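You operate a simulated robot arm through the tools that you are given. There is no shell and no other tool. Be economical: measure what you need, move in short steps, check, and stop when the job is done.

You are at the controls of a simulated robot arm. One attempt, no reset.

JOB
Put things in order on the top of the game board. At the end: the white nozzle from the top of the game board stands where the cream jar (marked "PEGS") stood; the purple brush from the top of the game board is on the beige wooden board; the cream jar from the top of the game board stands on top of the green first aid box; the yellow flashlight stands where the white nozzle stood; whatever was shut is shut again. Leave all else as you found it, and nothing knocked over.

It is judged by the outcome, as a careful person would: the job done as asked, and still so three seconds after it is handed in. It fails if anything else is knocked over, pushed out of place, dropped, spilled or broken.

ROBOT AND FRAMES
A 6-joint arm with a two-finger parallel gripper, fixed in place. Base frame: the origin is at the foot of the arm, x ahead of it, y to its left, z up; the work surface is at about z = 0. Units: cm, rad, N and s.
With the tool pointing down near the work surface it reaches from about 14 to 58 cm from the base axis. Its first joint turns from -1.152 to 1.152 rad. Payload 2.1 kg.
The tool frame sits at the grasp point between the pads (the TCP): z along the fingers, y along the line on which they close. The tips reach 3 cm beyond it. Largest opening 9.4 cm; finger width 2.8, thickness 1; the body of the gripper, 5 by 9.6 cm, starts 5.5 cm behind the TCP.
Orientation is told as [roll, pitch, yaw] about the base's x, y, z axes, in that order, counted from this pose: with the fingers straight down and closing along the base's y, the tool's x points along the base's -x, its y along +y and its z along -z.

CONTROLS
- The arm moves only by the tool jog_arm. Its argument "rows" is a list that holds one entry, the list of rows, each a list of 7 numbers: the finger opening in cm, from 0 to 9.4, then the shift along the tool's x, y, z in units of 40 mm (1.0 is 40 mm), then the turn, a rotation vector about the tool's x, y, z in units of 6 degrees (1.0 is 6 degrees). In form: [[[grip, tx, ty, tz, rx, ry, rz], ...]]. A call has 1 to 8 rows; each row shifts and turns the commanded pose from where the row before left it, along the tool's axes as they then stand. A call with a number of a shift or a turn outside -1 to 1 is refused whole. Each row takes 0.2 s and may step no farther than 5 cm and 0.15 rad from the row before; otherwise, or with a gripper value out of range, the whole call is refused. A pose out of reach is approached as far as the arm can. The call stops where the force on the tool passes 40 N (or 10 N more than at its start, if that is more) or the arm is blocked; 0.2 s more then pass. The fingers move at their own pace (about 7.2 cm/s each) and stop on an object; they squeeze with about 27 N. The grip force told is the motor's: it shows also when the fingers shut on nothing. Time passes only in rows, and 0.2 s behind the last, so rows that do not move let the fingers close. It gives the time, the measured TCP pose, the force on the tool (base axes), the opening and the grip force at its end, in the units of the frame above (readings bear some noise).
- Cameras (640 x 400 px; columns grow to the right, rows downward): "scene" is fixed at [4.71, -36.98, 47.55]; the picture's right is [0.83, -0.56, 0.00], its down [-0.36, -0.54, -0.76] and it looks along [0.42, 0.63, -0.65] (base axes); focal length 266 px, centre (320, 200). "wrist" rides on the gripper at [-3.7, 0, -5.8] in the tool frame; the picture's right is [0.00, -1.00, 0.00], its down [0.97, 0.00, -0.24] and it looks along [0.24, 0.00, 0.97] (tool axes); focal length 218 px, centre (320, 200).
- snapshot(camera): a new picture of that camera. No time passes.
- pixel_to_xyz(camera, pixels): for up to 12 pixels [column, row] of the newest picture of that camera ("zoom" is the newest enlarged one), the place [x, y, z] in the base frame of the surface seen there, good to about 0.2 cm. No time passes.
- inspect(camera, box): a new picture of the part [left, top, right, bottom] of that camera's present view, enlarged. No time passes.
- hand_in(): hands the job in; it is judged then, once.

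Keep the steps short. Do not move on a guess: measure, check each grasp and each placing, and mend mistakes. In all there are 80 turns and 54 pictures (those below and enlarged ones count). Leave the gripper open and the arm clear of the work at the hand-in unless told otherwise, and finish with a single line.

The tools are called by a JSON object that holds its "fn" and its "kwargs". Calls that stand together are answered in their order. jog_arm: Moves the arm, as the interface text tells. Its arguments: {"type":"object","properties":{"rows":{"type":"array","items":{"type":"array","items":{"type":"array","items":{"type":"number"}}}}},"required":["rows"]} The other tools are called the same way: snapshot (camera) takes a picture; pixel_to_xyz (camera, pixels) gives the place of the surface under pixels of a picture; inspect (camera, box) takes an enlarged picture of a part of a camera's view; hand_in () hands the job in.

At the start:

```text
time: 0.0
tcp_pos: [29.97, -0.23, 29.82]
ee_rot: [-0.003, -0.002, 0.001]
wrist_force: [-1.1, -0.4, 0.5]
grip_width: 9.41
grip_force: 0.0
```

scene: 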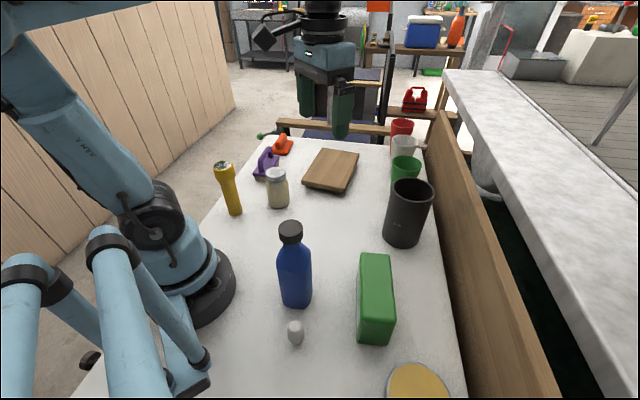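
wrist: 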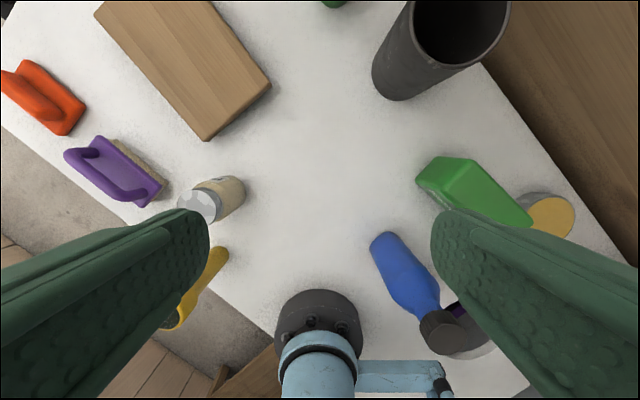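

I see the flashlight (~228,190), jar (~277,190), purple brush (~265,163), board (~332,170), bottle, nozzle (~295,332) and green box (~376,300). First I'll enlarge the key areas.

{"fn": "inspect", "kwargs": {"camera": "scene", "box": [200, 120, 360, 220]}}

{"fn": "inspect", "kwargs": {"camera": "scene", "box": [250, 210, 458, 340]}}

{"fn": "pixel_to_xyz", "kwargs": {"camera": "scene", "pixels": [[222, 165], [235, 212], [277, 174], [277, 205], [295, 326], [295, 342], [290, 225], [372, 260], [385, 258], [360, 320], [392, 318], [375, 290]]}}

{"fn": "pixel_to_xyz", "kwargs": {"camera": "wrist", "pixels": [[96, 12], [205, 140], [270, 85], [200, 5], [85, 147], [140, 190], [120, 165], [68, 157], [200, 203], [235, 195], [50, 100], [150, 70]]}}

```text
4.00 times, centred on (280, 170) of scene
```

zoom: 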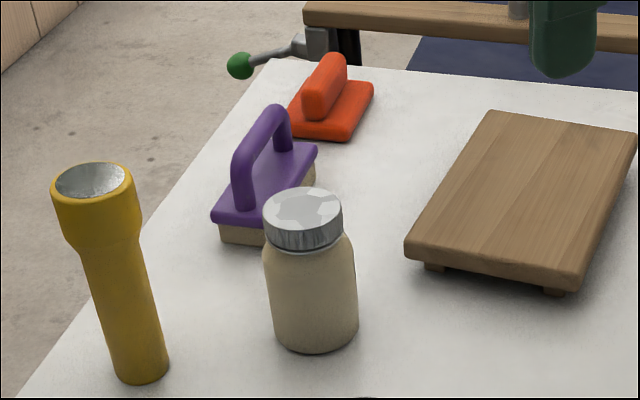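

```text
3.08 times, centred on (354, 275) of scene
```

zoom: 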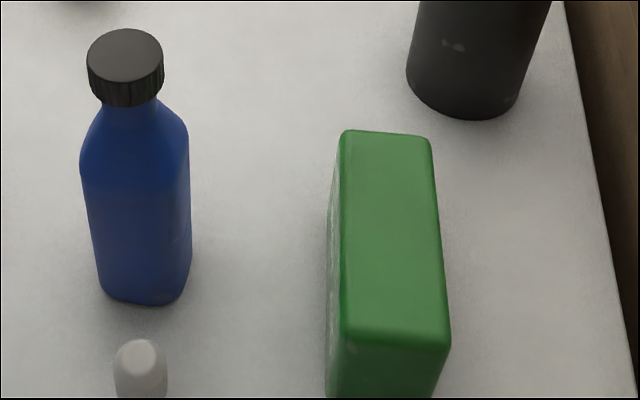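

```text
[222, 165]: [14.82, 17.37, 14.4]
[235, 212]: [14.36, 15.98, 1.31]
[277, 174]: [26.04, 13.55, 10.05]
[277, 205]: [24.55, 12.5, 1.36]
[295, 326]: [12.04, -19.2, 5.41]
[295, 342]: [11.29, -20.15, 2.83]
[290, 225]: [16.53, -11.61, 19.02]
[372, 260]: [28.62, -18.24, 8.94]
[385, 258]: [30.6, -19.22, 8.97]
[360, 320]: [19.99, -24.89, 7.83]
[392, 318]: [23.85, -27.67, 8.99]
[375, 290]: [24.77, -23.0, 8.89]
```

```text
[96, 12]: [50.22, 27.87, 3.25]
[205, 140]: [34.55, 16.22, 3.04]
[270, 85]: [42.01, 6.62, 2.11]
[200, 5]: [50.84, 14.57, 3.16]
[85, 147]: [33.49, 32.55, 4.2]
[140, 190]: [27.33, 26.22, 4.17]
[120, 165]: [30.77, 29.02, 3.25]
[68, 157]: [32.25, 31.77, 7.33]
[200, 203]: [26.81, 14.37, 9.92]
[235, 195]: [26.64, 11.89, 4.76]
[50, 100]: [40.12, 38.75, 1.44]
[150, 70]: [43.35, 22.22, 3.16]
```

Jar axis is around (25.4, 13.2), top about 10 cm. Order: jar, nozzle, flashlight, brush. I'll move above the jar with the tips well clear (TCP z 20), then look.

{"fn": "jog_arm", "kwargs": {"rows": [[[9.4, 0.28, 0.84, 0.61, 0, 0, 0], [9.4, 0.28, 0.84, 0.61, 0, 0, 0], [9.4, 0.28, 0.84, 0.61, 0, 0, 0], [9.4, 0.28, 0.84, 0.61, 0, 0, 0], [9.4, 0, 0, 0, 0, 0, 0]]]}}

{"fn": "snapshot", "kwargs": {"camera": "wrist"}}

{"fn": "snapshot", "kwargs": {"camera": "scene"}}

```text
time: 1.2
tcp_pos: [25.41, 13.31, 20.13]
ee_rot: [-0.001, -0.001, 0.0]
wrist_force: [-0.1, 0.0, -0.2]
grip_width: 9.39
grip_force: 0.0
```

```text
49 pictures are left
```

wrist: 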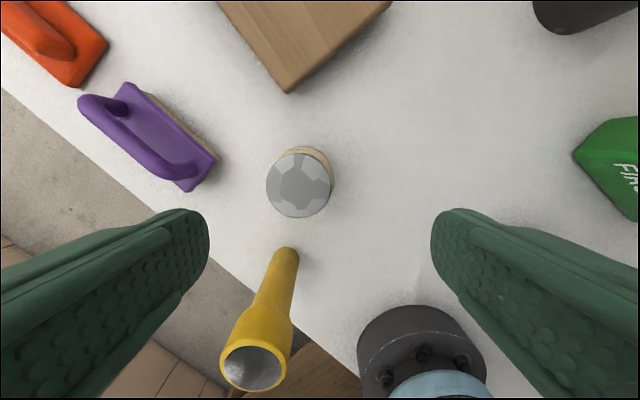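

```text
48 pictures are left
```

scene: 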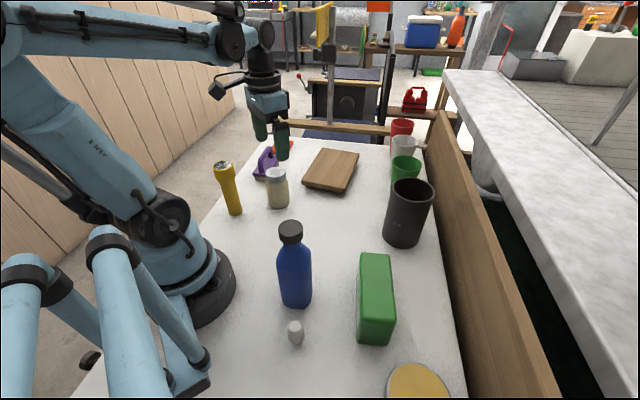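

The jar lid spans columns 266–332, rows 152–217 in the wrist view. I'll measure lid edges, the flashlight head rim and the brush.

{"fn": "pixel_to_xyz", "kwargs": {"camera": "wrist", "pixels": [[268, 185], [330, 185], [298, 157], [298, 214], [228, 365], [283, 362], [256, 345], [256, 385], [88, 97], [190, 172], [128, 88], [213, 158]]}}

{"fn": "pixel_to_xyz", "kwargs": {"camera": "scene", "pixels": [[218, 163], [231, 166], [224, 161], [224, 168], [274, 148], [266, 174], [262, 150], [278, 160], [228, 212], [241, 212]]}}

```text
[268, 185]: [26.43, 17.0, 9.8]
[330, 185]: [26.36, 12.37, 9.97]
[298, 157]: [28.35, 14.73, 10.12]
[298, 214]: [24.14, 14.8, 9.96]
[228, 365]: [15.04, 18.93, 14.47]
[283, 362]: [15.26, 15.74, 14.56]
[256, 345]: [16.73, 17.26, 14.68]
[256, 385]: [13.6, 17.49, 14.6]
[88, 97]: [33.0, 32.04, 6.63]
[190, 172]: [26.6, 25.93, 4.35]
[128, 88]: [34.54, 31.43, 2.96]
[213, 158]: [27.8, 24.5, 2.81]
```

```text
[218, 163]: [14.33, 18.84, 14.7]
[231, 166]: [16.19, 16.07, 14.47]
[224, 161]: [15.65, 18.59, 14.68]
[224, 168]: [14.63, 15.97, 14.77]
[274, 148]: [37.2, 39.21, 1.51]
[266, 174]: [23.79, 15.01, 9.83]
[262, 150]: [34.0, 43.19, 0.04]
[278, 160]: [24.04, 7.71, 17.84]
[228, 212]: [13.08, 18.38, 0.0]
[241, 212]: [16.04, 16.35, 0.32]
```

Jar axis is at about (26.25, 14.7), top at 10.0; flashlight axis (15.15, 17.35). Next: shift +0.85 x, +1.4 y, then lower to TCP z≈5.3 with open fingers.

{"fn": "jog_arm", "kwargs": {"rows": [[[9.4, -0.21, 0.35, 0, 0, 0, 0], [9.4, 0, 0, 0.9, 0, 0, 0], [9.4, 0, 0, 0.9, 0, 0, 0], [9.4, 0, 0, 0.9, 0, 0, 0], [9.4, 0, 0, 0.7, 0, 0, 0], [9.4, 0, 0, 0.3, 0, 0, 0], [9.4, 0, 0, 0, 0, 0, 0]]]}}

{"fn": "snapshot", "kwargs": {"camera": "scene"}}

{"fn": "snapshot", "kwargs": {"camera": "wrist"}}

```text
time: 2.8
tcp_pos: [26.38, 14.63, 5.26]
ee_rot: [0.0, -0.002, 0.002]
wrist_force: [0.0, -0.4, 0.6]
grip_width: 9.39
grip_force: 0.0
```

```text
47 pictures are left
```

scene: 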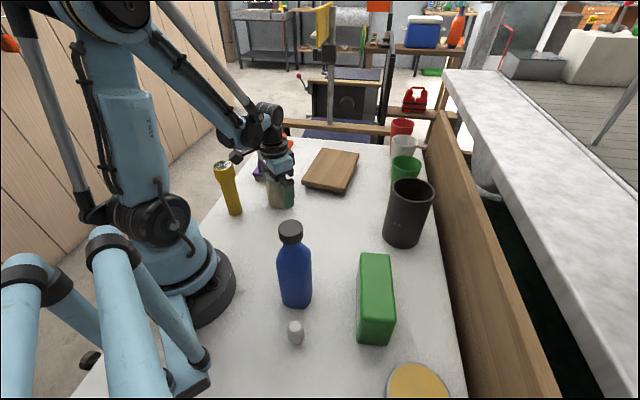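

```text
46 pictures are left
```

wrist: 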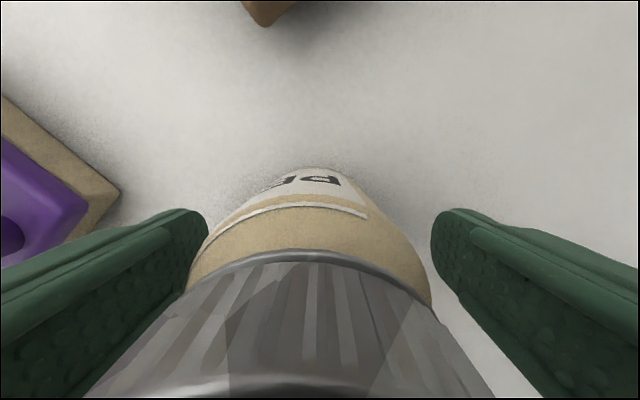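

The jar is between the fingers. Closing.

{"fn": "jog_arm", "kwargs": {"rows": [[[4, 0, 0, 0, 0, 0, 0], [4, 0, 0, 0, 0, 0, 0], [4, 0, 0, 0, 0, 0, 0], [4, 0, 0, 0, 0, 0, 0]]]}}

```text
time: 3.8
tcp_pos: [26.27, 14.57, 5.22]
ee_rot: [0.001, -0.003, 0.002]
wrist_force: [-0.3, -1.0, -0.3]
grip_width: 5.87
grip_force: 27.1
```

Gripped (5.9 cm wide, 27 N). I'll lift straight up 15 cm, and measure the green box's top corners from the scene picture.

{"fn": "jog_arm", "kwargs": {"rows": [[[4, 0, 0, -0.5, 0, 0, 0], [4, 0, 0, -0.9, 0, 0, 0], [4, 0, 0, -0.9, 0, 0, 0], [4, 0, 0, -0.9, 0, 0, 0], [4, 0, 0, -0.7, 0, 0, 0], [4, 0, 0, 0, 0, 0, 0]]]}}

{"fn": "inspect", "kwargs": {"camera": "scene", "box": [330, 240, 426, 300]}}

{"fn": "inspect", "kwargs": {"camera": "scene", "box": [328, 290, 424, 350]}}

```text
time: 5.2
tcp_pos: [26.32, 14.59, 20.92]
ee_rot: [0.0, -0.001, 0.001]
wrist_force: [0.0, -0.7, -2.8]
grip_width: 5.81
grip_force: 26.7
```

```text
6.67 times, centred on (378, 270) of scene
```

zoom: 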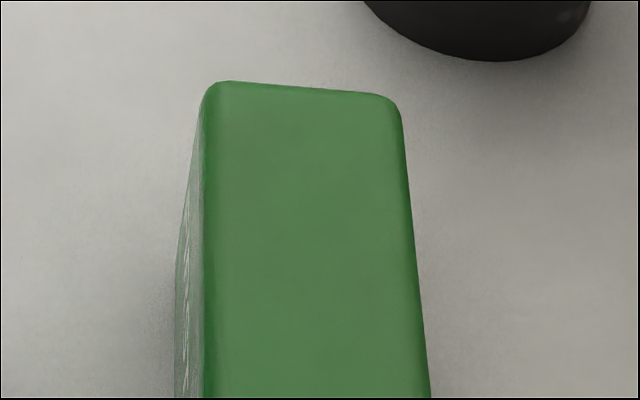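

```text
6.67 times, centred on (376, 320) of scene
```

zoom: 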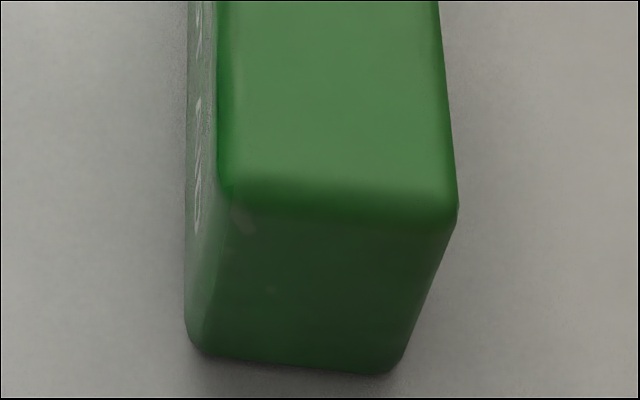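

Corners of the top in scene pixels: far left (362,254), far right (388,256), near left (363,316), near right (395,319). Measuring those.

{"fn": "pixel_to_xyz", "kwargs": {"camera": "scene", "pixels": [[363, 255], [387, 256], [363, 315], [394, 318], [362, 285], [392, 286], [376, 284], [398, 242], [410, 246], [379, 318]]}}

```text
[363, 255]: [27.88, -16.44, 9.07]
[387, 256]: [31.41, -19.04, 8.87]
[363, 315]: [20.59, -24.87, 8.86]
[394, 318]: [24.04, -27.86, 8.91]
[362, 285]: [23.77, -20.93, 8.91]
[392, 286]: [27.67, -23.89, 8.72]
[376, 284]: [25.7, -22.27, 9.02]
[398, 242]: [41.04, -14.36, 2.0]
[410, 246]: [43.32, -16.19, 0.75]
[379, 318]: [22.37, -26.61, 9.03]
```

Box top centre is about (25.9, -22.15), top at z≈8.95, width ~5, so I must centre the jar. Now traverse in -y at z≈21 (jar bottom at 15.7, bottle 10 cm aside in x).

{"fn": "jog_arm", "kwargs": {"rows": [[[4, 0, -0.6, 0, 0, 0, 0], [4, 0, -0.9, 0, 0, 0, 0], [4, 0, -0.95, 0, 0, 0, 0], [4, 0, -0.95, 0, 0, 0, 0], [4, 0, -0.95, 0, 0, 0, 0], [4, 0, -0.95, 0, 0, 0, 0], [4, 0, -0.9, 0, 0, 0, 0], [4, 0, -0.6, 0, 0, 0, 0]]]}}

{"fn": "snapshot", "kwargs": {"camera": "scene"}}

```text
time: 7.0
tcp_pos: [26.35, -12.64, 20.97]
ee_rot: [-0.001, -0.001, 0.003]
wrist_force: [-0.3, 0.8, -3.3]
grip_width: 5.8
grip_force: 26.7
```

```text
43 pictures are left
```

scene: 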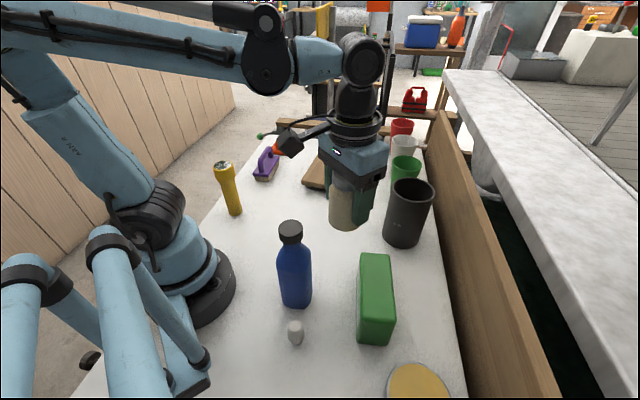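

Clear. Remaining: -9.5 y, -0.45 x, then down to about z 15 first.

{"fn": "jog_arm", "kwargs": {"rows": [[[4, 0.11, -0.8, 0, 0, 0, 0], [4, 0, -0.8, 0, 0, 0, 0], [4, 0, -0.78, 0, 0, 0, 0], [4, 0, 0, 0, 0, 0, 0], [4, 0, 0, 0.7, 0, 0, 0], [4, 0, 0, 0.6, 0, 0, 0], [4, 0, 0, 0.2, 0, 0, 0], [4, 0, 0, 0, 0, 0, 0]]]}}

{"fn": "inspect", "kwargs": {"camera": "scene", "box": [260, 150, 500, 300]}}

{"fn": "snapshot", "kwargs": {"camera": "wrist"}}

```text
time: 8.8
tcp_pos: [25.84, -22.02, 14.75]
ee_rot: [0.001, -0.002, 0.002]
wrist_force: [0.6, 0.3, -2.8]
grip_width: 5.8
grip_force: 26.5
```

```text
2.67 times, centred on (380, 225) of scene
```

zoom: 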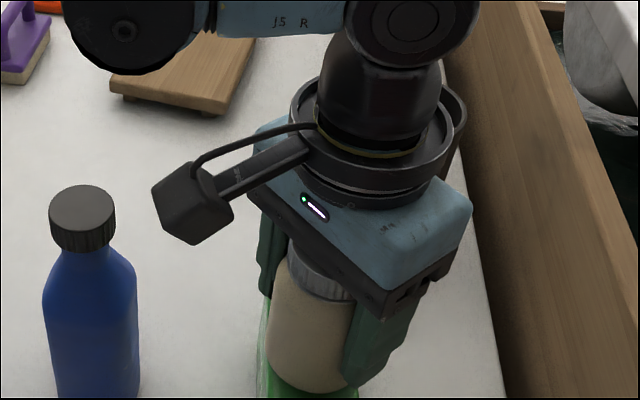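

```text
41 pictures are left
```

wrist: 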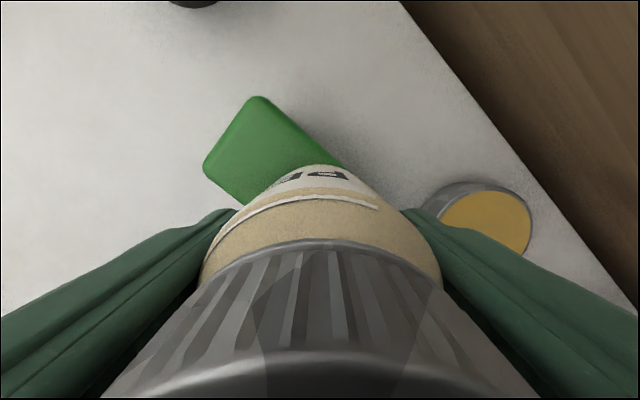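

The box top's far end shows beyond the jar. I'll check the box edges relative to the jar, and where the block on the gripper's side (zoom 190,205) sits, since it might matter near the bottle.

{"fn": "pixel_to_xyz", "kwargs": {"camera": "wrist", "pixels": [[208, 168], [250, 102], [325, 155], [232, 198], [264, 100]]}}

{"fn": "pixel_to_xyz", "kwargs": {"camera": "zoom", "pixels": [[190, 235], [215, 220], [170, 195], [240, 180], [320, 380], [290, 375]]}}

```text
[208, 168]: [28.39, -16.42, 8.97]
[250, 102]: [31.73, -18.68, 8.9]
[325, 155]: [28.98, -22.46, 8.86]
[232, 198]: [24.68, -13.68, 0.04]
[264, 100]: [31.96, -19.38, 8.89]
```

```text
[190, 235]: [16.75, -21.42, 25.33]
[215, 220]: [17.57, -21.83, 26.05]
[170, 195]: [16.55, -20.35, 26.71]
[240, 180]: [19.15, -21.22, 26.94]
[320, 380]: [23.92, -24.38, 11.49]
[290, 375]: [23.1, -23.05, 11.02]
```

The box centre line is about 0.2 cm toward (+x,-y) of the jar axis. I'll correct by that and lower gently until contact.

{"fn": "jog_arm", "kwargs": {"rows": [[[4, -0.04, -0.035, 0, 0, 0, 0], [4, 0, 0, 0.06, 0, 0, 0], [4, 0, 0, 0.04, 0, 0, 0], [4, 0, 0, 0.02, 0, 0, 0], [4, 0, 0, 0, 0, 0, 0]]]}}

```text
time: 10.0
tcp_pos: [26.03, -22.22, 14.34]
ee_rot: [0.0, 0.001, 0.002]
wrist_force: [-0.3, -1.1, -3.5]
grip_width: 5.8
grip_force: 27.0
```

No contact yet. Lowering in 0.06 cm steps.

{"fn": "jog_arm", "kwargs": {"rows": [[[4, 0, 0, 0.02, 0, 0, 0], [4, 0, 0, 0.02, 0, 0, 0], [4, 0, 0, 0, 0, 0, 0]]]}}

```text
time: 10.8
tcp_pos: [26.03, -22.22, 14.25]
ee_rot: [0.002, -0.002, 0.003]
wrist_force: [-1.6, 0.9, 15.3]
grip_width: 5.79
grip_force: 26.6
```

Contact now (force went to +15 N). Opening slowly in place.

{"fn": "jog_arm", "kwargs": {"rows": [[[5.9, 0, 0, 0, 0, 0, 0], [6.2, 0, 0, 0, 0, 0, 0], [7, 0, 0, 0, 0, 0, 0], [8.5, 0, 0, 0, 0, 0, 0], [9.2, 0, 0, 0, 0, 0, 0], [9.2, 0, 0, 0, 0, 0, 0]]]}}

{"fn": "inspect", "kwargs": {"camera": "scene", "box": [280, 180, 472, 300]}}

```text
time: 12.2
tcp_pos: [26.12, -22.27, 14.23]
ee_rot: [-0.001, -0.002, 0.002]
wrist_force: [-0.7, 0.1, 0.2]
grip_width: 9.2
grip_force: 0.0
```

```text
3.33 times, centred on (376, 240) of scene
```

zoom: 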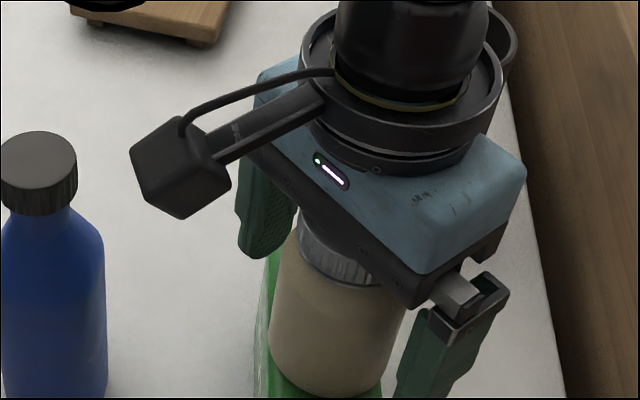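

Released and the jar stands. I'll rise straight up 12 cm, then check.

{"fn": "jog_arm", "kwargs": {"rows": [[[9.2, 0, 0, -0.4, 0, 0, 0], [9.2, 0, 0, -0.9, 0, 0, 0], [9.2, 0, 0, -0.9, 0, 0, 0], [9.2, 0, 0, -0.8, 0, 0, 0], [9.2, 0, 0, 0, 0, 0, 0]]]}}

{"fn": "snapshot", "kwargs": {"camera": "scene"}}

{"fn": "snapshot", "kwargs": {"camera": "wrist"}}

{"fn": "pixel_to_xyz", "kwargs": {"camera": "scene", "pixels": [[110, 240], [180, 340], [25, 270], [130, 350], [89, 358], [295, 324], [295, 335], [288, 332], [302, 332], [375, 240], [375, 285]]}}

```text
time: 13.4
tcp_pos: [26.05, -22.15, 26.22]
ee_rot: [0.0, -0.001, 0.002]
wrist_force: [0.4, 0.1, 0.2]
grip_width: 9.18
grip_force: 0.0
```

```text
39 pictures are left
```

scene: 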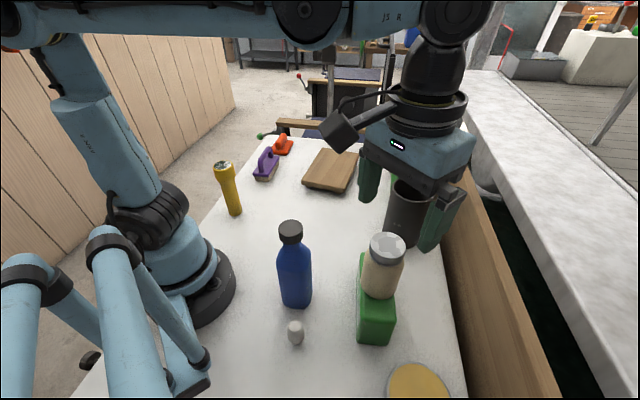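

```text
38 pictures are left
```

wrist: 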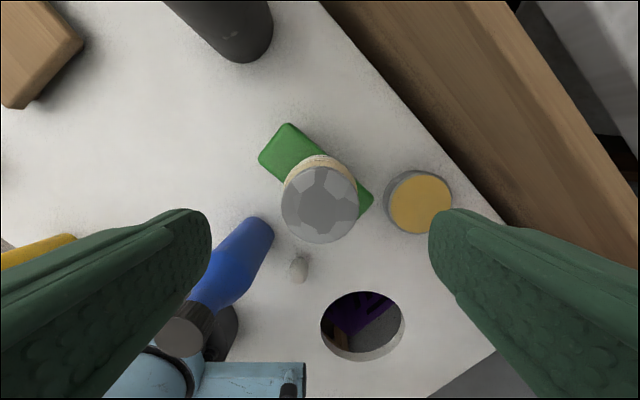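

```text
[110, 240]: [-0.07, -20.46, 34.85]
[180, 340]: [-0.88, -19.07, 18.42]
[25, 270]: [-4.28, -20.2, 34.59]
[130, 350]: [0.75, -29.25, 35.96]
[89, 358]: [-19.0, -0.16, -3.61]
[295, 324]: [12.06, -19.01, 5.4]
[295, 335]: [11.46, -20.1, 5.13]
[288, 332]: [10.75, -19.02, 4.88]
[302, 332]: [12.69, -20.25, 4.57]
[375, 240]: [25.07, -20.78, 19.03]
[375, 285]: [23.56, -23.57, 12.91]
```

Important finds: a hole in the table near the nozzle (wrist pic 362,326), and fixed tubes near (0,-20), z 18–36. So the block on the gripper must not point to -x nor toward the bottle; I'll turn it to point to -y (yaw +1.57). First half of the turn here, 26 cm up; and measuring nozzle/hole.

{"fn": "pixel_to_xyz", "kwargs": {"camera": "wrist", "pixels": [[299, 258], [299, 278], [291, 268], [307, 268], [362, 295], [362, 355], [322, 325], [402, 325], [320, 165], [320, 240], [285, 205], [355, 205]]}}

{"fn": "jog_arm", "kwargs": {"rows": [[[9.2, 0, 0, 0, 0, 0, -1], [9.2, 0, 0, 0, 0, 0, -1], [9.2, 0, 0, 0, 0, 0, -1], [9.2, 0, 0, 0, 0, 0, -1], [9.2, 0, 0, 0, 0, 0, -1], [9.2, 0, 0, 0, 0, 0, -1], [9.2, 0, 0, 0, 0, 0, -1], [9.2, 0, 0, 0, 0, 0, -1]]]}}

```text
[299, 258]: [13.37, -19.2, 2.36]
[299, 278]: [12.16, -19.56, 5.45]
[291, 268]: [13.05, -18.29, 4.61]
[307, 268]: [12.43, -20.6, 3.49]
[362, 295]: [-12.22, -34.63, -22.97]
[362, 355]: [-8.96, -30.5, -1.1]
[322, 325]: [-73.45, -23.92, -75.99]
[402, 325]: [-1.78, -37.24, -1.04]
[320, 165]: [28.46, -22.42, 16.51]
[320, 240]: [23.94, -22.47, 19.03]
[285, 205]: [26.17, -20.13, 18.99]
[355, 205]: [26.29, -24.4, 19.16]
```

```text
time: 15.2
tcp_pos: [25.97, -22.25, 26.14]
ee_rot: [0.0, -0.003, 0.841]
wrist_force: [-0.2, -0.4, -0.2]
grip_width: 9.2
grip_force: 0.1
```

Rotation is going well. Seven more rows complete 90°.

{"fn": "jog_arm", "kwargs": {"rows": [[[9.2, 0, 0, 0, 0, 0, -1], [9.2, 0, 0, 0, 0, 0, -1], [9.2, 0, 0, 0, 0, 0, -1], [9.2, 0, 0, 0, 0, 0, -1], [9.2, 0, 0, 0, 0, 0, -1], [9.2, 0, 0, 0, 0, 0, -1], [9.2, 0, 0, 0, 0, 0, -1]]]}}

```text
time: 16.8
tcp_pos: [26.05, -22.24, 26.17]
ee_rot: [-0.002, 0.0, 1.574]
wrist_force: [0.3, -0.5, -0.2]
grip_width: 9.17
grip_force: 0.1
```

Yaw is 1.57. Now over to above the nozzle at the same height (tips at 23, bottle top 19).

{"fn": "jog_arm", "kwargs": {"rows": [[[7, -0.15, 0.87, 0, 0, 0, 0], [7, -0.16, 0.87, 0, 0, 0, 0], [7, -0.16, 0.86, 0, 0, 0, 0], [7, -0.16, 0.86, 0, 0, 0, 0], [7, 0, 0, 0, 0, 0, 0]]]}}

{"fn": "snapshot", "kwargs": {"camera": "wrist"}}

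{"fn": "snapshot", "kwargs": {"camera": "scene"}}

```text
time: 18.0
tcp_pos: [12.09, -19.64, 26.22]
ee_rot: [-0.001, 0.001, 1.573]
wrist_force: [0.3, 0.8, 0.3]
grip_width: 7.0
grip_force: 0.0
```

```text
37 pictures are left
```

wrist: 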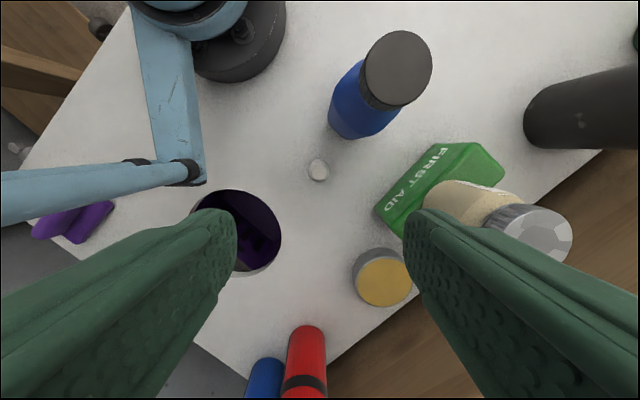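

```text
36 pictures are left
```

scene: 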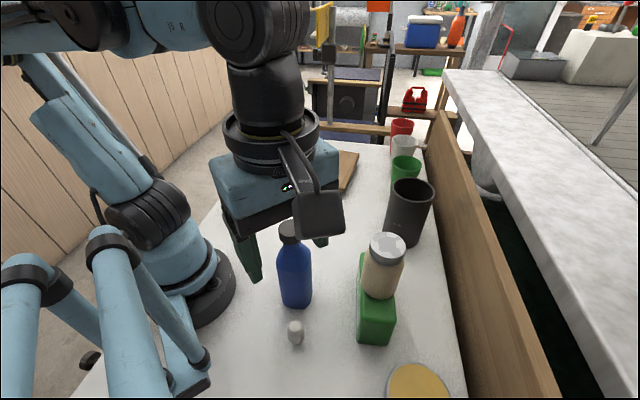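

Nozzle at (318,170) in the wrist view. Measuring it plus nearby obstacles: tube end (190,172), hole rim, bottle cap, red can, jar lid.

{"fn": "pixel_to_xyz", "kwargs": {"camera": "wrist", "pixels": [[318, 172], [318, 162], [310, 170], [326, 170], [187, 172], [135, 172], [275, 240], [305, 335], [395, 70], [350, 130], [60, 190], [385, 260]]}}

{"fn": "inspect", "kwargs": {"camera": "wrist", "box": [280, 140, 360, 190]}}

```text
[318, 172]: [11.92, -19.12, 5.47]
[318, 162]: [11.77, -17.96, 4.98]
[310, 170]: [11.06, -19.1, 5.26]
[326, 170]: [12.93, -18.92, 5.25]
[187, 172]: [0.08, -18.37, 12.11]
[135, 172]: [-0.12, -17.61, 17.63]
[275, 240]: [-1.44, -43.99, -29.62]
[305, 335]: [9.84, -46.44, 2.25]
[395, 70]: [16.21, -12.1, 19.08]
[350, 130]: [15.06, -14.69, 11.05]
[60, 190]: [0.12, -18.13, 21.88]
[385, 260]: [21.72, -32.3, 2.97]
```

```text
8.00 times, centred on (320, 165) of wrist
```

zoom: 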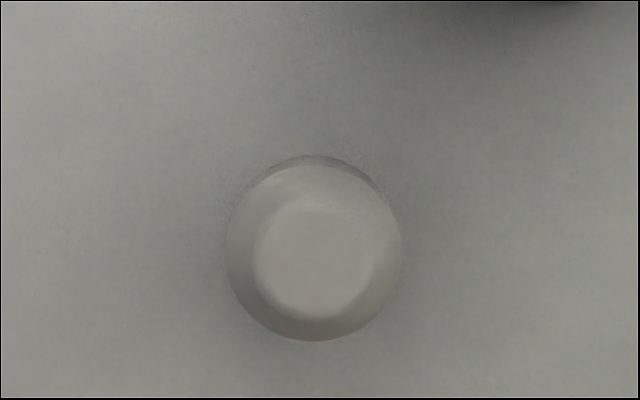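

Nozzle axis ≈ (11.9, -19.4), top 5.45, ~2.3 cm wide. Bottle axis ≈ (16.3,-12), tube end at x≈0. Clear for the body. Lower to z≈12 first, opening 5.

{"fn": "jog_arm", "kwargs": {"rows": [[[5, -0.06, 0.05, 0, 0, 0, 0], [5, 0, 0, 0.9, 0, 0, 0], [5, 0, 0, 0.9, 0, 0, 0], [5, 0, 0, 0.9, 0, 0, 0], [5, 0, 0, 0.7, 0, 0, 0], [5, 0, 0, 0, 0, 0, 0]]]}}

{"fn": "snapshot", "kwargs": {"camera": "wrist"}}

{"fn": "snapshot", "kwargs": {"camera": "scene"}}

```text
time: 19.4
tcp_pos: [12.04, -19.46, 12.49]
ee_rot: [-0.001, -0.002, 1.572]
wrist_force: [-0.6, 0.6, 0.0]
grip_width: 4.98
grip_force: 0.0
```

```text
34 pictures are left
```

wrist: 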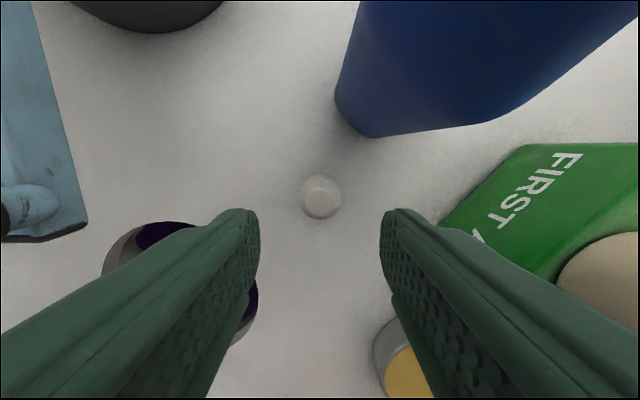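

```text
33 pictures are left
```

scene: 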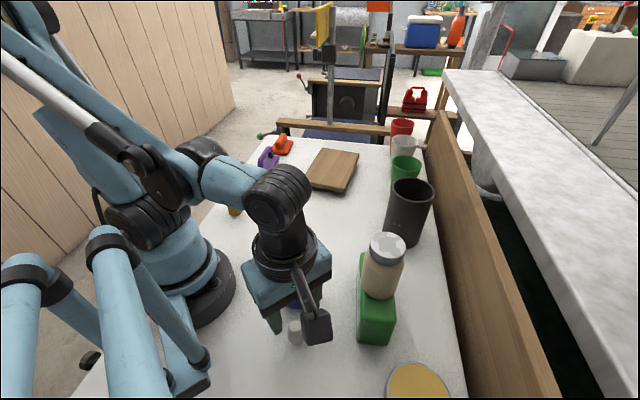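

Nozzle centred between fingers. Checking its exact position, then I go down.

{"fn": "pixel_to_xyz", "kwargs": {"camera": "wrist", "pixels": [[321, 203], [304, 197], [339, 197], [321, 180], [321, 215]]}}

```text
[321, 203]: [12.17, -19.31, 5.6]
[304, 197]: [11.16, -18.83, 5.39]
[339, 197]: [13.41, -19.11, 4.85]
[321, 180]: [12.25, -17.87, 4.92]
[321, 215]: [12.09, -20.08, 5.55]
```

Nozzle axis refined to (12.2, -19.2). Lower to z≈3.6 and then close.

{"fn": "jog_arm", "kwargs": {"rows": [[[5, -0.06, -0.04, 0.6, 0, 0, 0], [5, 0, 0, 0.7, 0, 0, 0], [5, 0, 0, 0.6, 0, 0, 0], [5, 0, 0, 0.3, 0, 0, 0], [5, 0, 0, 0, 0, 0, 0], [1.5, 0, 0, 0, 0, 0, 0], [1.5, 0, 0, 0, 0, 0, 0], [1.5, 0, 0, 0, 0, 0, 0]]]}}

{"fn": "snapshot", "kwargs": {"camera": "scene"}}

```text
time: 21.2
tcp_pos: [12.21, -19.15, 3.78]
ee_rot: [0.001, 0.0, 1.573]
wrist_force: [-0.2, -0.3, -0.8]
grip_width: 2.68
grip_force: 27.0
```

```text
32 pictures are left
```

scene: 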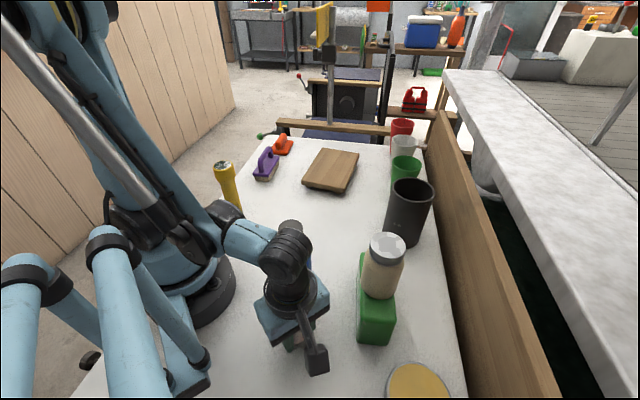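

Gripped: 2.7 cm, 27 N, bottle untouched. Lifting straight up 20 cm.

{"fn": "jog_arm", "kwargs": {"rows": [[[1.5, 0, 0, -0.3, 0, 0, 0], [1.5, 0, 0, -0.7, 0, 0, 0], [1.5, 0, 0, -0.9, 0, 0, 0], [1.5, 0, 0, -0.9, 0, 0, 0], [1.5, 0, 0, -0.9, 0, 0, 0], [1.5, 0, 0, -0.9, 0, 0, 0], [1.5, 0, 0, -0.4, 0, 0, 0]]]}}

{"fn": "snapshot", "kwargs": {"camera": "scene"}}

```text
time: 22.8
tcp_pos: [12.06, -19.32, 23.71]
ee_rot: [-0.001, 0.001, 1.571]
wrist_force: [-0.5, -0.3, -0.3]
grip_width: 2.67
grip_force: 27.8
```

```text
31 pictures are left
```

scene: 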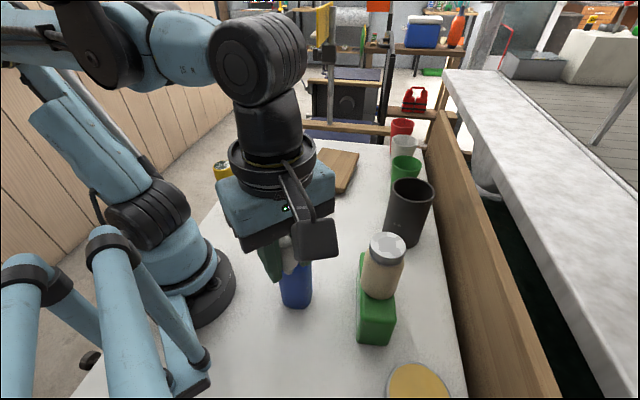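

Held upright. Raise 2.4 cm more then traverse diagonally to above the jar's old spot (26.25, 14.7); block points -y all along, which is free.

{"fn": "jog_arm", "kwargs": {"rows": [[[1.5, 0, 0, -0.6, 0, 0, 0], [1.5, -0.6, -0.25, 0, 0, 0, 0], [1.5, -0.95, -0.4, 0, 0, 0, 0], [1.5, -0.95, -0.4, 0, 0, 0, 0], [1.5, -0.95, -0.4, 0, 0, 0, 0], [1.5, -0.95, -0.4, 0, 0, 0, 0], [1.5, -0.95, -0.4, 0, 0, 0, 0], [1.5, -0.95, -0.4, 0, 0, 0, 0]]]}}

```text
time: 24.6
tcp_pos: [22.74, 6.08, 26.33]
ee_rot: [-0.002, 0.001, 1.57]
wrist_force: [-1.7, 0.8, -0.2]
grip_width: 2.65
grip_force: 27.6
```

Continue: +3.5 x, +8.6 y, then lower to z≈12.

{"fn": "jog_arm", "kwargs": {"rows": [[[1.5, -0.9, -0.35, 0, 0, 0, 0], [1.5, -0.8, -0.3, 0, 0, 0, 0], [1.5, -0.45, -0.22, 0, 0, 0, 0], [1.5, 0, 0, 0.8, 0, 0, 0], [1.5, 0, 0, 0.9, 0, 0, 0], [1.5, 0, 0, 0.9, 0, 0, 0], [1.5, 0, 0, 0.9, 0, 0, 0], [1.5, 0, 0, 0, 0, 0, 0]]]}}

{"fn": "snapshot", "kwargs": {"camera": "scene"}}

{"fn": "snapshot", "kwargs": {"camera": "wrist"}}

```text
time: 26.4
tcp_pos: [26.29, 14.64, 12.14]
ee_rot: [-0.002, 0.001, 1.572]
wrist_force: [0.1, -0.3, -1.2]
grip_width: 2.64
grip_force: 26.9
```

```text
30 pictures are left
```

scene: 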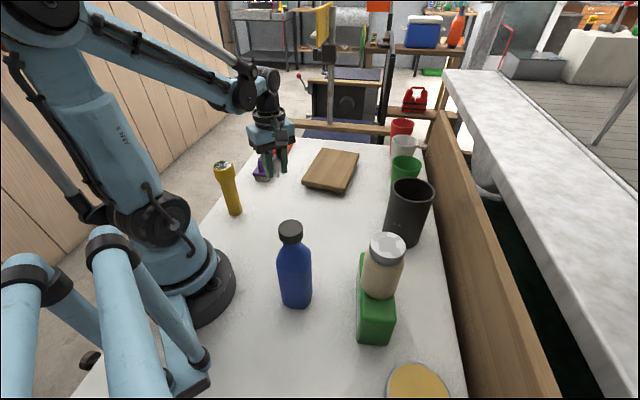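

```text
29 pictures are left
```

wrist: 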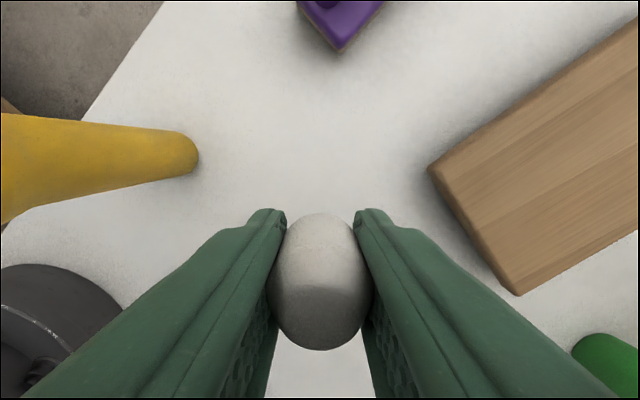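

Spot is clear. Lower to z≈4.0, then fine.

{"fn": "jog_arm", "kwargs": {"rows": [[[1.5, 0, 0, 0.8, 0, 0, 0], [1.5, 0, 0, 0.8, 0, 0, 0], [1.5, 0, 0, 0.36, 0, 0, 0], [1.5, 0, 0, 0.08, 0, 0, 0], [1.5, 0, 0, 0, 0, 0, 0]]]}}

```text
time: 27.6
tcp_pos: [26.27, 14.65, 4.02]
ee_rot: [-0.001, 0.0, 1.572]
wrist_force: [0.8, -0.4, -0.5]
grip_width: 2.69
grip_force: 27.0
```

Lowering in small steps, watching the force.

{"fn": "jog_arm", "kwargs": {"rows": [[[1.5, 0, 0, 0.025, 0, 0, 0], [1.5, 0, 0, 0.02, 0, 0, 0], [1.5, 0, 0, 0.01, 0, 0, 0], [1.5, 0, 0, 0, 0, 0, 0]]]}}

```text
time: 28.6
tcp_pos: [26.29, 14.56, 3.87]
ee_rot: [-0.001, -0.001, 1.572]
wrist_force: [0.2, -0.3, 0.6]
grip_width: 2.66
grip_force: 27.1
```

{"fn": "jog_arm", "kwargs": {"rows": [[[1.5, 0, 0, 0.015, 0, 0, 0], [1.5, 0, 0, 0.015, 0, 0, 0], [1.5, 0, 0, 0, 0, 0, 0]]]}}

```text
time: 29.4
tcp_pos: [26.23, 14.43, 3.68]
ee_rot: [-0.002, 0.0, 1.573]
wrist_force: [0.4, 0.5, -0.6]
grip_width: 2.65
grip_force: 27.5
```

{"fn": "jog_arm", "kwargs": {"rows": [[[1.5, 0, 0, 0.012, 0, 0, 0], [1.5, 0, 0, 0.012, 0, 0, 0], [1.5, 0, 0, 0, 0, 0, 0]]]}}

```text
time: 30.2
tcp_pos: [26.32, 14.62, 3.6]
ee_rot: [-0.002, 0.001, 1.571]
wrist_force: [-0.5, -2.1, 21.0]
grip_width: 2.65
grip_force: 27.1
```

Contact (21 N). Opening gently to 5, then rising.

{"fn": "jog_arm", "kwargs": {"rows": [[[2.8, 0, 0, 0, 0, 0, 0], [3.2, 0, 0, 0, 0, 0, 0], [4, 0, 0, 0, 0, 0, 0], [5, 0, 0, 0, 0, 0, 0], [5, 0, 0, -0.3, 0, 0, 0], [5, 0, 0, -0.8, 0, 0, 0], [5, 0, 0, -0.8, 0, 0, 0], [5, 0, 0, -0.8, 0, 0, 0]]]}}

{"fn": "snapshot", "kwargs": {"camera": "wrist"}}

```text
time: 32.0
tcp_pos: [26.18, 14.63, 14.51]
ee_rot: [-0.002, 0.002, 1.572]
wrist_force: [-0.2, 0.2, 0.4]
grip_width: 4.99
grip_force: 0.0
```

```text
28 pictures are left
```

wrist: 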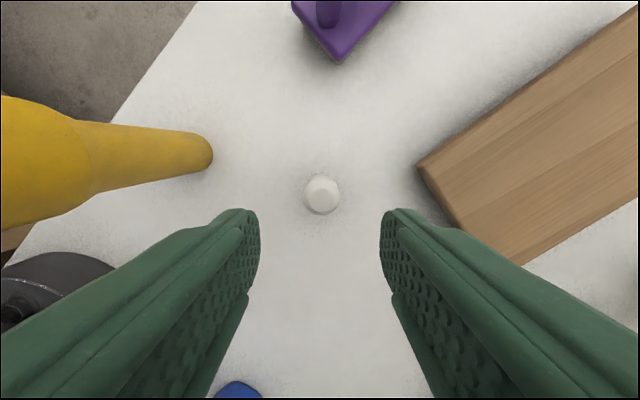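

Nozzle stands on the jar's old spot. Next: rise 10 cm and move over the flashlight (15.15, 17.35) with opening 8.

{"fn": "jog_arm", "kwargs": {"rows": [[[6, 0, 0, -0.9, 0, 0, 0], [8, 0, 0, -0.9, 0, 0, 0], [8, 0, 0, -0.8, 0, 0, 0], [8, -0.2, 0.8, 0, 0, 0, 0], [8, -0.24, 0.98, 0, 0, 0, 0], [8, -0.24, 0.98, 0, 0, 0, 0], [8, 0, 0, 0, 0, 0, 0]]]}}

{"fn": "snapshot", "kwargs": {"camera": "wrist"}}

{"fn": "snapshot", "kwargs": {"camera": "scene"}}

```text
time: 33.6
tcp_pos: [15.03, 17.3, 24.87]
ee_rot: [-0.002, -0.001, 1.571]
wrist_force: [-0.1, 0.6, 0.3]
grip_width: 8.0
grip_force: 0.1
```

```text
27 pictures are left
```

wrist: 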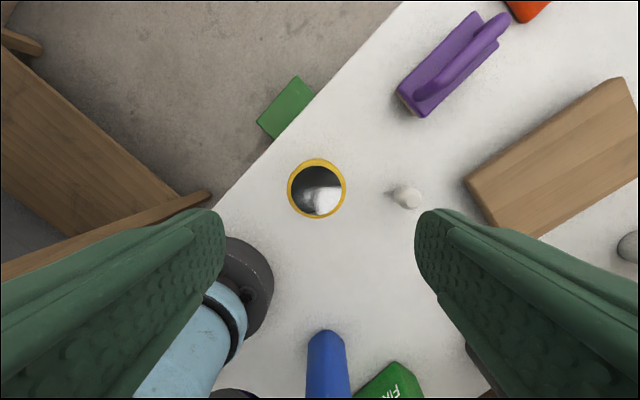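

```text
26 pictures are left
```

scene: 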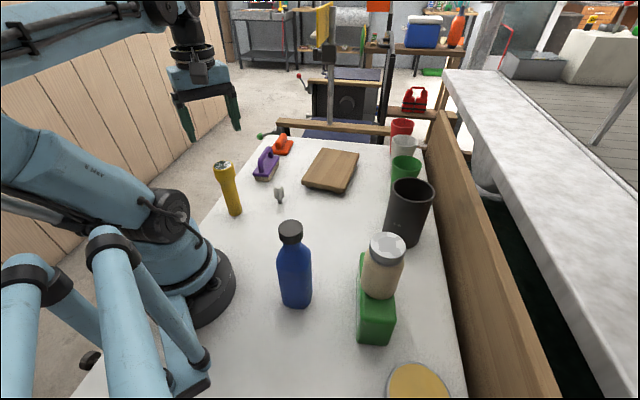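

Flashlight rim in the wrist view: cols 288–345, rows 159–218. Measuring it.

{"fn": "pixel_to_xyz", "kwargs": {"camera": "wrist", "pixels": [[290, 188], [343, 188], [316, 161], [316, 216], [316, 190]]}}

{"fn": "inspect", "kwargs": {"camera": "scene", "box": [190, 145, 302, 215]}}

```text
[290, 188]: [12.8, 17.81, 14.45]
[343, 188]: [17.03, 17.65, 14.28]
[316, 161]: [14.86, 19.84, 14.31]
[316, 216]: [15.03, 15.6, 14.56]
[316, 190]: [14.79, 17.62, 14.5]
```

```text
5.71 times, centred on (246, 180) of scene
```

zoom: 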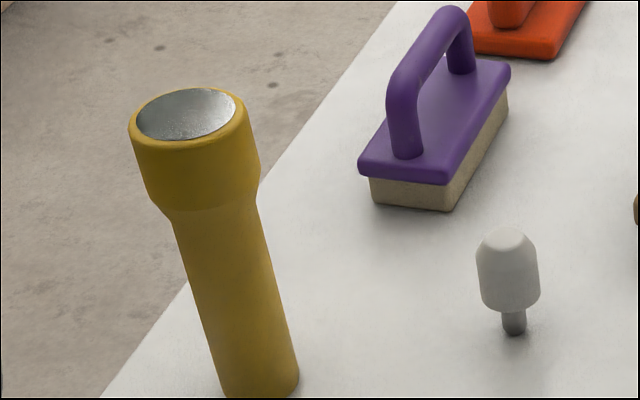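

Flashlight axis (14.93, 17.7), head 4.4 cm wide, z ~10.5–14.5. I'll go down to TCP z≈12.4 and grip the head.

{"fn": "jog_arm", "kwargs": {"rows": [[[8, -0.1, 0.025, 0.3, 0, 0, 0], [8, 0, 0, 0.8, 0, 0, 0], [8, 0, 0, 0.9, 0, 0, 0], [8, 0, 0, 0.8, 0, 0, 0], [8, 0, 0, 0.32, 0, 0, 0], [8, 0, 0, 0, 0, 0, 0]]]}}

{"fn": "snapshot", "kwargs": {"camera": "wrist"}}

```text
time: 35.0
tcp_pos: [15.03, 17.64, 12.37]
ee_rot: [-0.003, 0.0, 1.573]
wrist_force: [-0.3, 0.0, 0.4]
grip_width: 8.0
grip_force: 0.0
```

```text
24 pictures are left
```

wrist: 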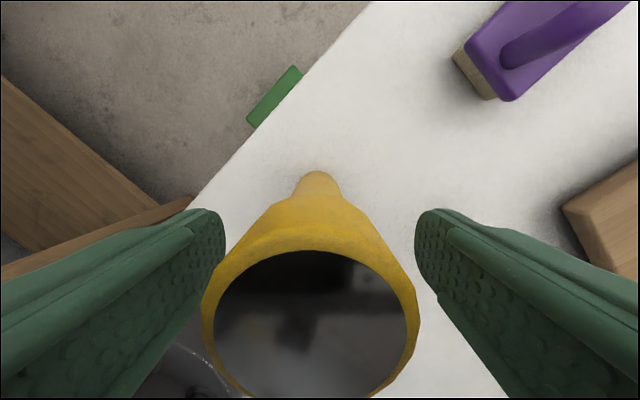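

Well centred. Close.

{"fn": "jog_arm", "kwargs": {"rows": [[[3, 0, 0, 0, 0, 0, 0], [3, 0, 0, 0, 0, 0, 0], [3, 0, 0, 0, 0, 0, 0], [3, 0, 0, 0, 0, 0, 0]]]}}

```text
time: 36.0
tcp_pos: [15.02, 17.68, 12.36]
ee_rot: [-0.002, 0.001, 1.573]
wrist_force: [0.3, -0.2, 0.1]
grip_width: 4.54
grip_force: 27.2
```

Gripped (4.5 cm). Lift 22 cm so its foot clears the bottle on the way.

{"fn": "jog_arm", "kwargs": {"rows": [[[3, 0, 0, -0.3, 0, 0, 0], [3, 0, 0, -0.7, 0, 0, 0], [3, 0, 0, -0.9, 0, 0, 0], [3, 0, 0, -0.95, 0, 0, 0], [3, 0, 0, -0.95, 0, 0, 0], [3, 0, 0, -0.95, 0, 0, 0], [3, 0, 0, -0.75, 0, 0, 0], [3, 0, 0, 0, 0, 0, 0]]]}}

{"fn": "snapshot", "kwargs": {"camera": "scene"}}

```text
time: 37.8
tcp_pos: [14.96, 17.56, 34.38]
ee_rot: [-0.001, 0.0, 1.573]
wrist_force: [0.2, 0.2, -2.8]
grip_width: 4.53
grip_force: 27.2
```

```text
23 pictures are left
```

scene: 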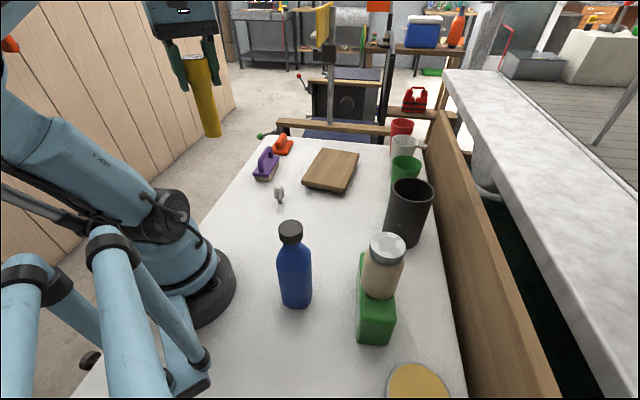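

Upright and high. Leg 1: to about (24, 0).

{"fn": "jog_arm", "kwargs": {"rows": [[[3, 0.6, -0.31, 0, 0, 0, 0], [3, 0.9, -0.46, 0, 0, 0, 0], [3, 0.9, -0.46, 0, 0, 0, 0], [3, 0.9, -0.46, 0, 0, 0, 0], [3, 0.8, -0.4, 0, 0, 0, 0], [3, 0.3, -0.15, 0, 0, 0, 0], [3, 0, 0, 0, 0, 0, 0]]]}}

```text
time: 39.4
tcp_pos: [24.06, -0.0, 34.33]
ee_rot: [-0.002, -0.001, 1.571]
wrist_force: [0.5, -0.6, -3.0]
grip_width: 4.54
grip_force: 27.3
```

Leg 2: to above (12.2, -19.2).

{"fn": "jog_arm", "kwargs": {"rows": [[[3, 0.6, 0.36, 0, 0, 0, 0], [3, 0.9, 0.56, 0, 0, 0, 0], [3, 0.95, 0.6, 0, 0, 0, 0], [3, 0.95, 0.6, 0, 0, 0, 0], [3, 0.9, 0.55, 0, 0, 0, 0], [3, 0.5, 0.295, 0, 0, 0, 0], [3, 0, 0, 0, 0, 0, 0]]]}}

{"fn": "snapshot", "kwargs": {"camera": "scene"}}

```text
time: 41.0
tcp_pos: [12.19, -19.17, 34.33]
ee_rot: [0.0, 0.001, 1.572]
wrist_force: [-0.2, 0.5, -2.7]
grip_width: 4.57
grip_force: 27.6
```

```text
22 pictures are left
```

scene: 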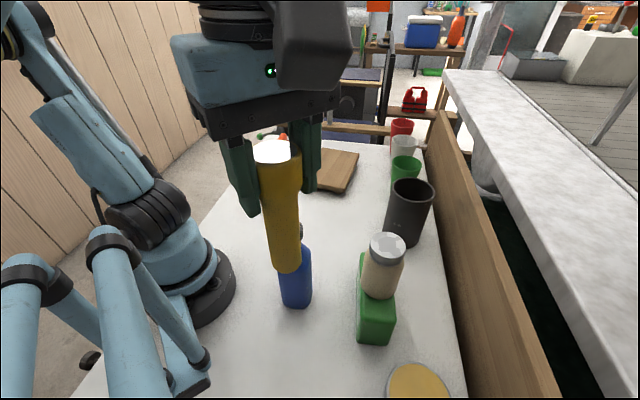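

Lowering to about z 13 (foot 0.6 cm above the table).

{"fn": "jog_arm", "kwargs": {"rows": [[[3, 0, 0, 0.5, 0, 0, 0], [3, 0, 0, 0.9, 0, 0, 0], [3, 0, 0, 0.9, 0, 0, 0], [3, 0, 0, 0.9, 0, 0, 0], [3, 0, 0, 0.9, 0, 0, 0], [3, 0, 0, 0.8, 0, 0, 0], [3, 0, 0, 0.42, 0, 0, 0], [3, 0, 0, 0, 0, 0, 0]]]}}

{"fn": "snapshot", "kwargs": {"camera": "scene"}}

```text
time: 42.8
tcp_pos: [12.21, -19.23, 13.01]
ee_rot: [-0.002, -0.001, 1.57]
wrist_force: [0.5, -0.3, -2.8]
grip_width: 4.54
grip_force: 26.5
```

```text
21 pictures are left
```

scene: 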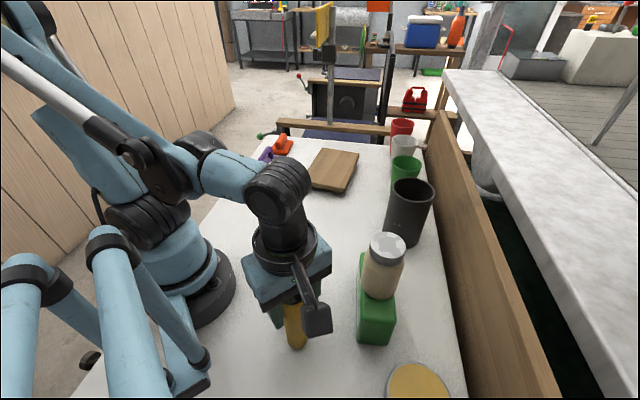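

Foot around (296,345), right where the nozzle stood. Fine lowering to contact.

{"fn": "jog_arm", "kwargs": {"rows": [[[3, 0, 0, 0.08, 0, 0, 0], [3, 0, 0, 0.04, 0, 0, 0], [3, 0, 0, 0.02, 0, 0, 0], [3, 0, 0, 0.01, 0, 0, 0], [3, 0, 0, 0, 0, 0, 0]]]}}

```text
time: 44.0
tcp_pos: [12.21, -19.09, 12.42]
ee_rot: [0.001, 0.0, 1.571]
wrist_force: [0.6, -0.2, -1.8]
grip_width: 4.52
grip_force: 27.2
```

{"fn": "jog_arm", "kwargs": {"rows": [[[3, 0, 0, 0.012, 0, 0, 0], [3, 0, 0, 0.012, 0, 0, 0], [3, 0, 0, 0, 0, 0, 0]]]}}

```text
time: 44.8
tcp_pos: [12.17, -19.14, 12.37]
ee_rot: [-0.001, -0.003, 1.574]
wrist_force: [-3.1, 1.5, 17.3]
grip_width: 4.54
grip_force: 26.5
```

Contact (17 N). Opening gently, then rising straight.

{"fn": "jog_arm", "kwargs": {"rows": [[[4.7, 0, 0, 0, 0, 0, 0], [5.2, 0, 0, 0, 0, 0, 0], [6.5, 0, 0, 0, 0, 0, 0], [7.5, 0, 0, 0, 0, 0, 0], [7.5, 0, 0, -0.3, 0, 0, 0], [7.5, 0, 0, -0.8, 0, 0, 0], [7.5, 0, 0, -0.9, 0, 0, 0], [7.5, 0, 0, -0.9, 0, 0, 0]]]}}

{"fn": "snapshot", "kwargs": {"camera": "scene"}}

```text
time: 46.6
tcp_pos: [12.24, -19.12, 23.96]
ee_rot: [-0.002, 0.0, 1.572]
wrist_force: [0.2, 0.9, 0.2]
grip_width: 7.49
grip_force: 0.2
```

```text
20 pictures are left
```

scene: 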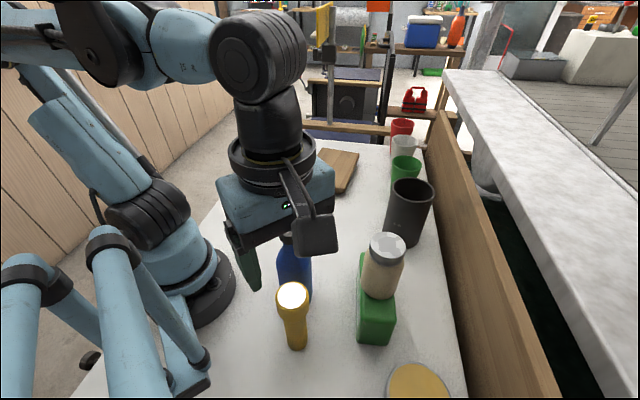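

Flashlight stands. Last: the brush. Rise a bit and traverse toward it (axis near (30.5, 28.5)); first leg.

{"fn": "jog_arm", "kwargs": {"rows": [[[7.5, 0, 0, -0.8, 0, 0, 0], [7.5, -0.9, -0.35, 0, 0, 0, 0], [7.5, -0.93, -0.35, 0, 0, 0, 0], [7.5, -0.93, -0.35, 0, 0, 0, 0], [7.5, -0.93, -0.35, 0, 0, 0, 0], [7.5, -0.93, -0.35, 0, 0, 0, 0], [7.5, -0.93, -0.35, 0, 0, 0, 0], [7.5, -0.93, -0.35, 0, 0, 0, 0]]]}}

{"fn": "jog_arm", "kwargs": {"rows": [[[7.5, 0, 0, 0, 0, 0, 1], [7.5, 0, 0, 0, 0, 0, 1], [7.5, 0, 0, 0, 0, 0, 1], [7.5, 0, 0, 0, 0, 0, 1], [7.5, 0, 0, 0, 0, 0, 1], [7.5, 0, 0, 0, 0, 0, 1], [7.5, 0, 0, 0, 0, 0, 1], [7.5, 0, 0, 0, 0, 0, 0.5]]]}}

```text
time: 48.4
tcp_pos: [21.95, 6.74, 27.12]
ee_rot: [-0.003, -0.001, 1.571]
wrist_force: [0.0, 0.2, -0.1]
grip_width: 7.49
grip_force: 0.0
```

```text
time: 50.2
tcp_pos: [21.96, 6.79, 27.12]
ee_rot: [-0.001, -0.001, 0.785]
wrist_force: [0.2, -0.1, 0.5]
grip_width: 7.48
grip_force: 0.0
```

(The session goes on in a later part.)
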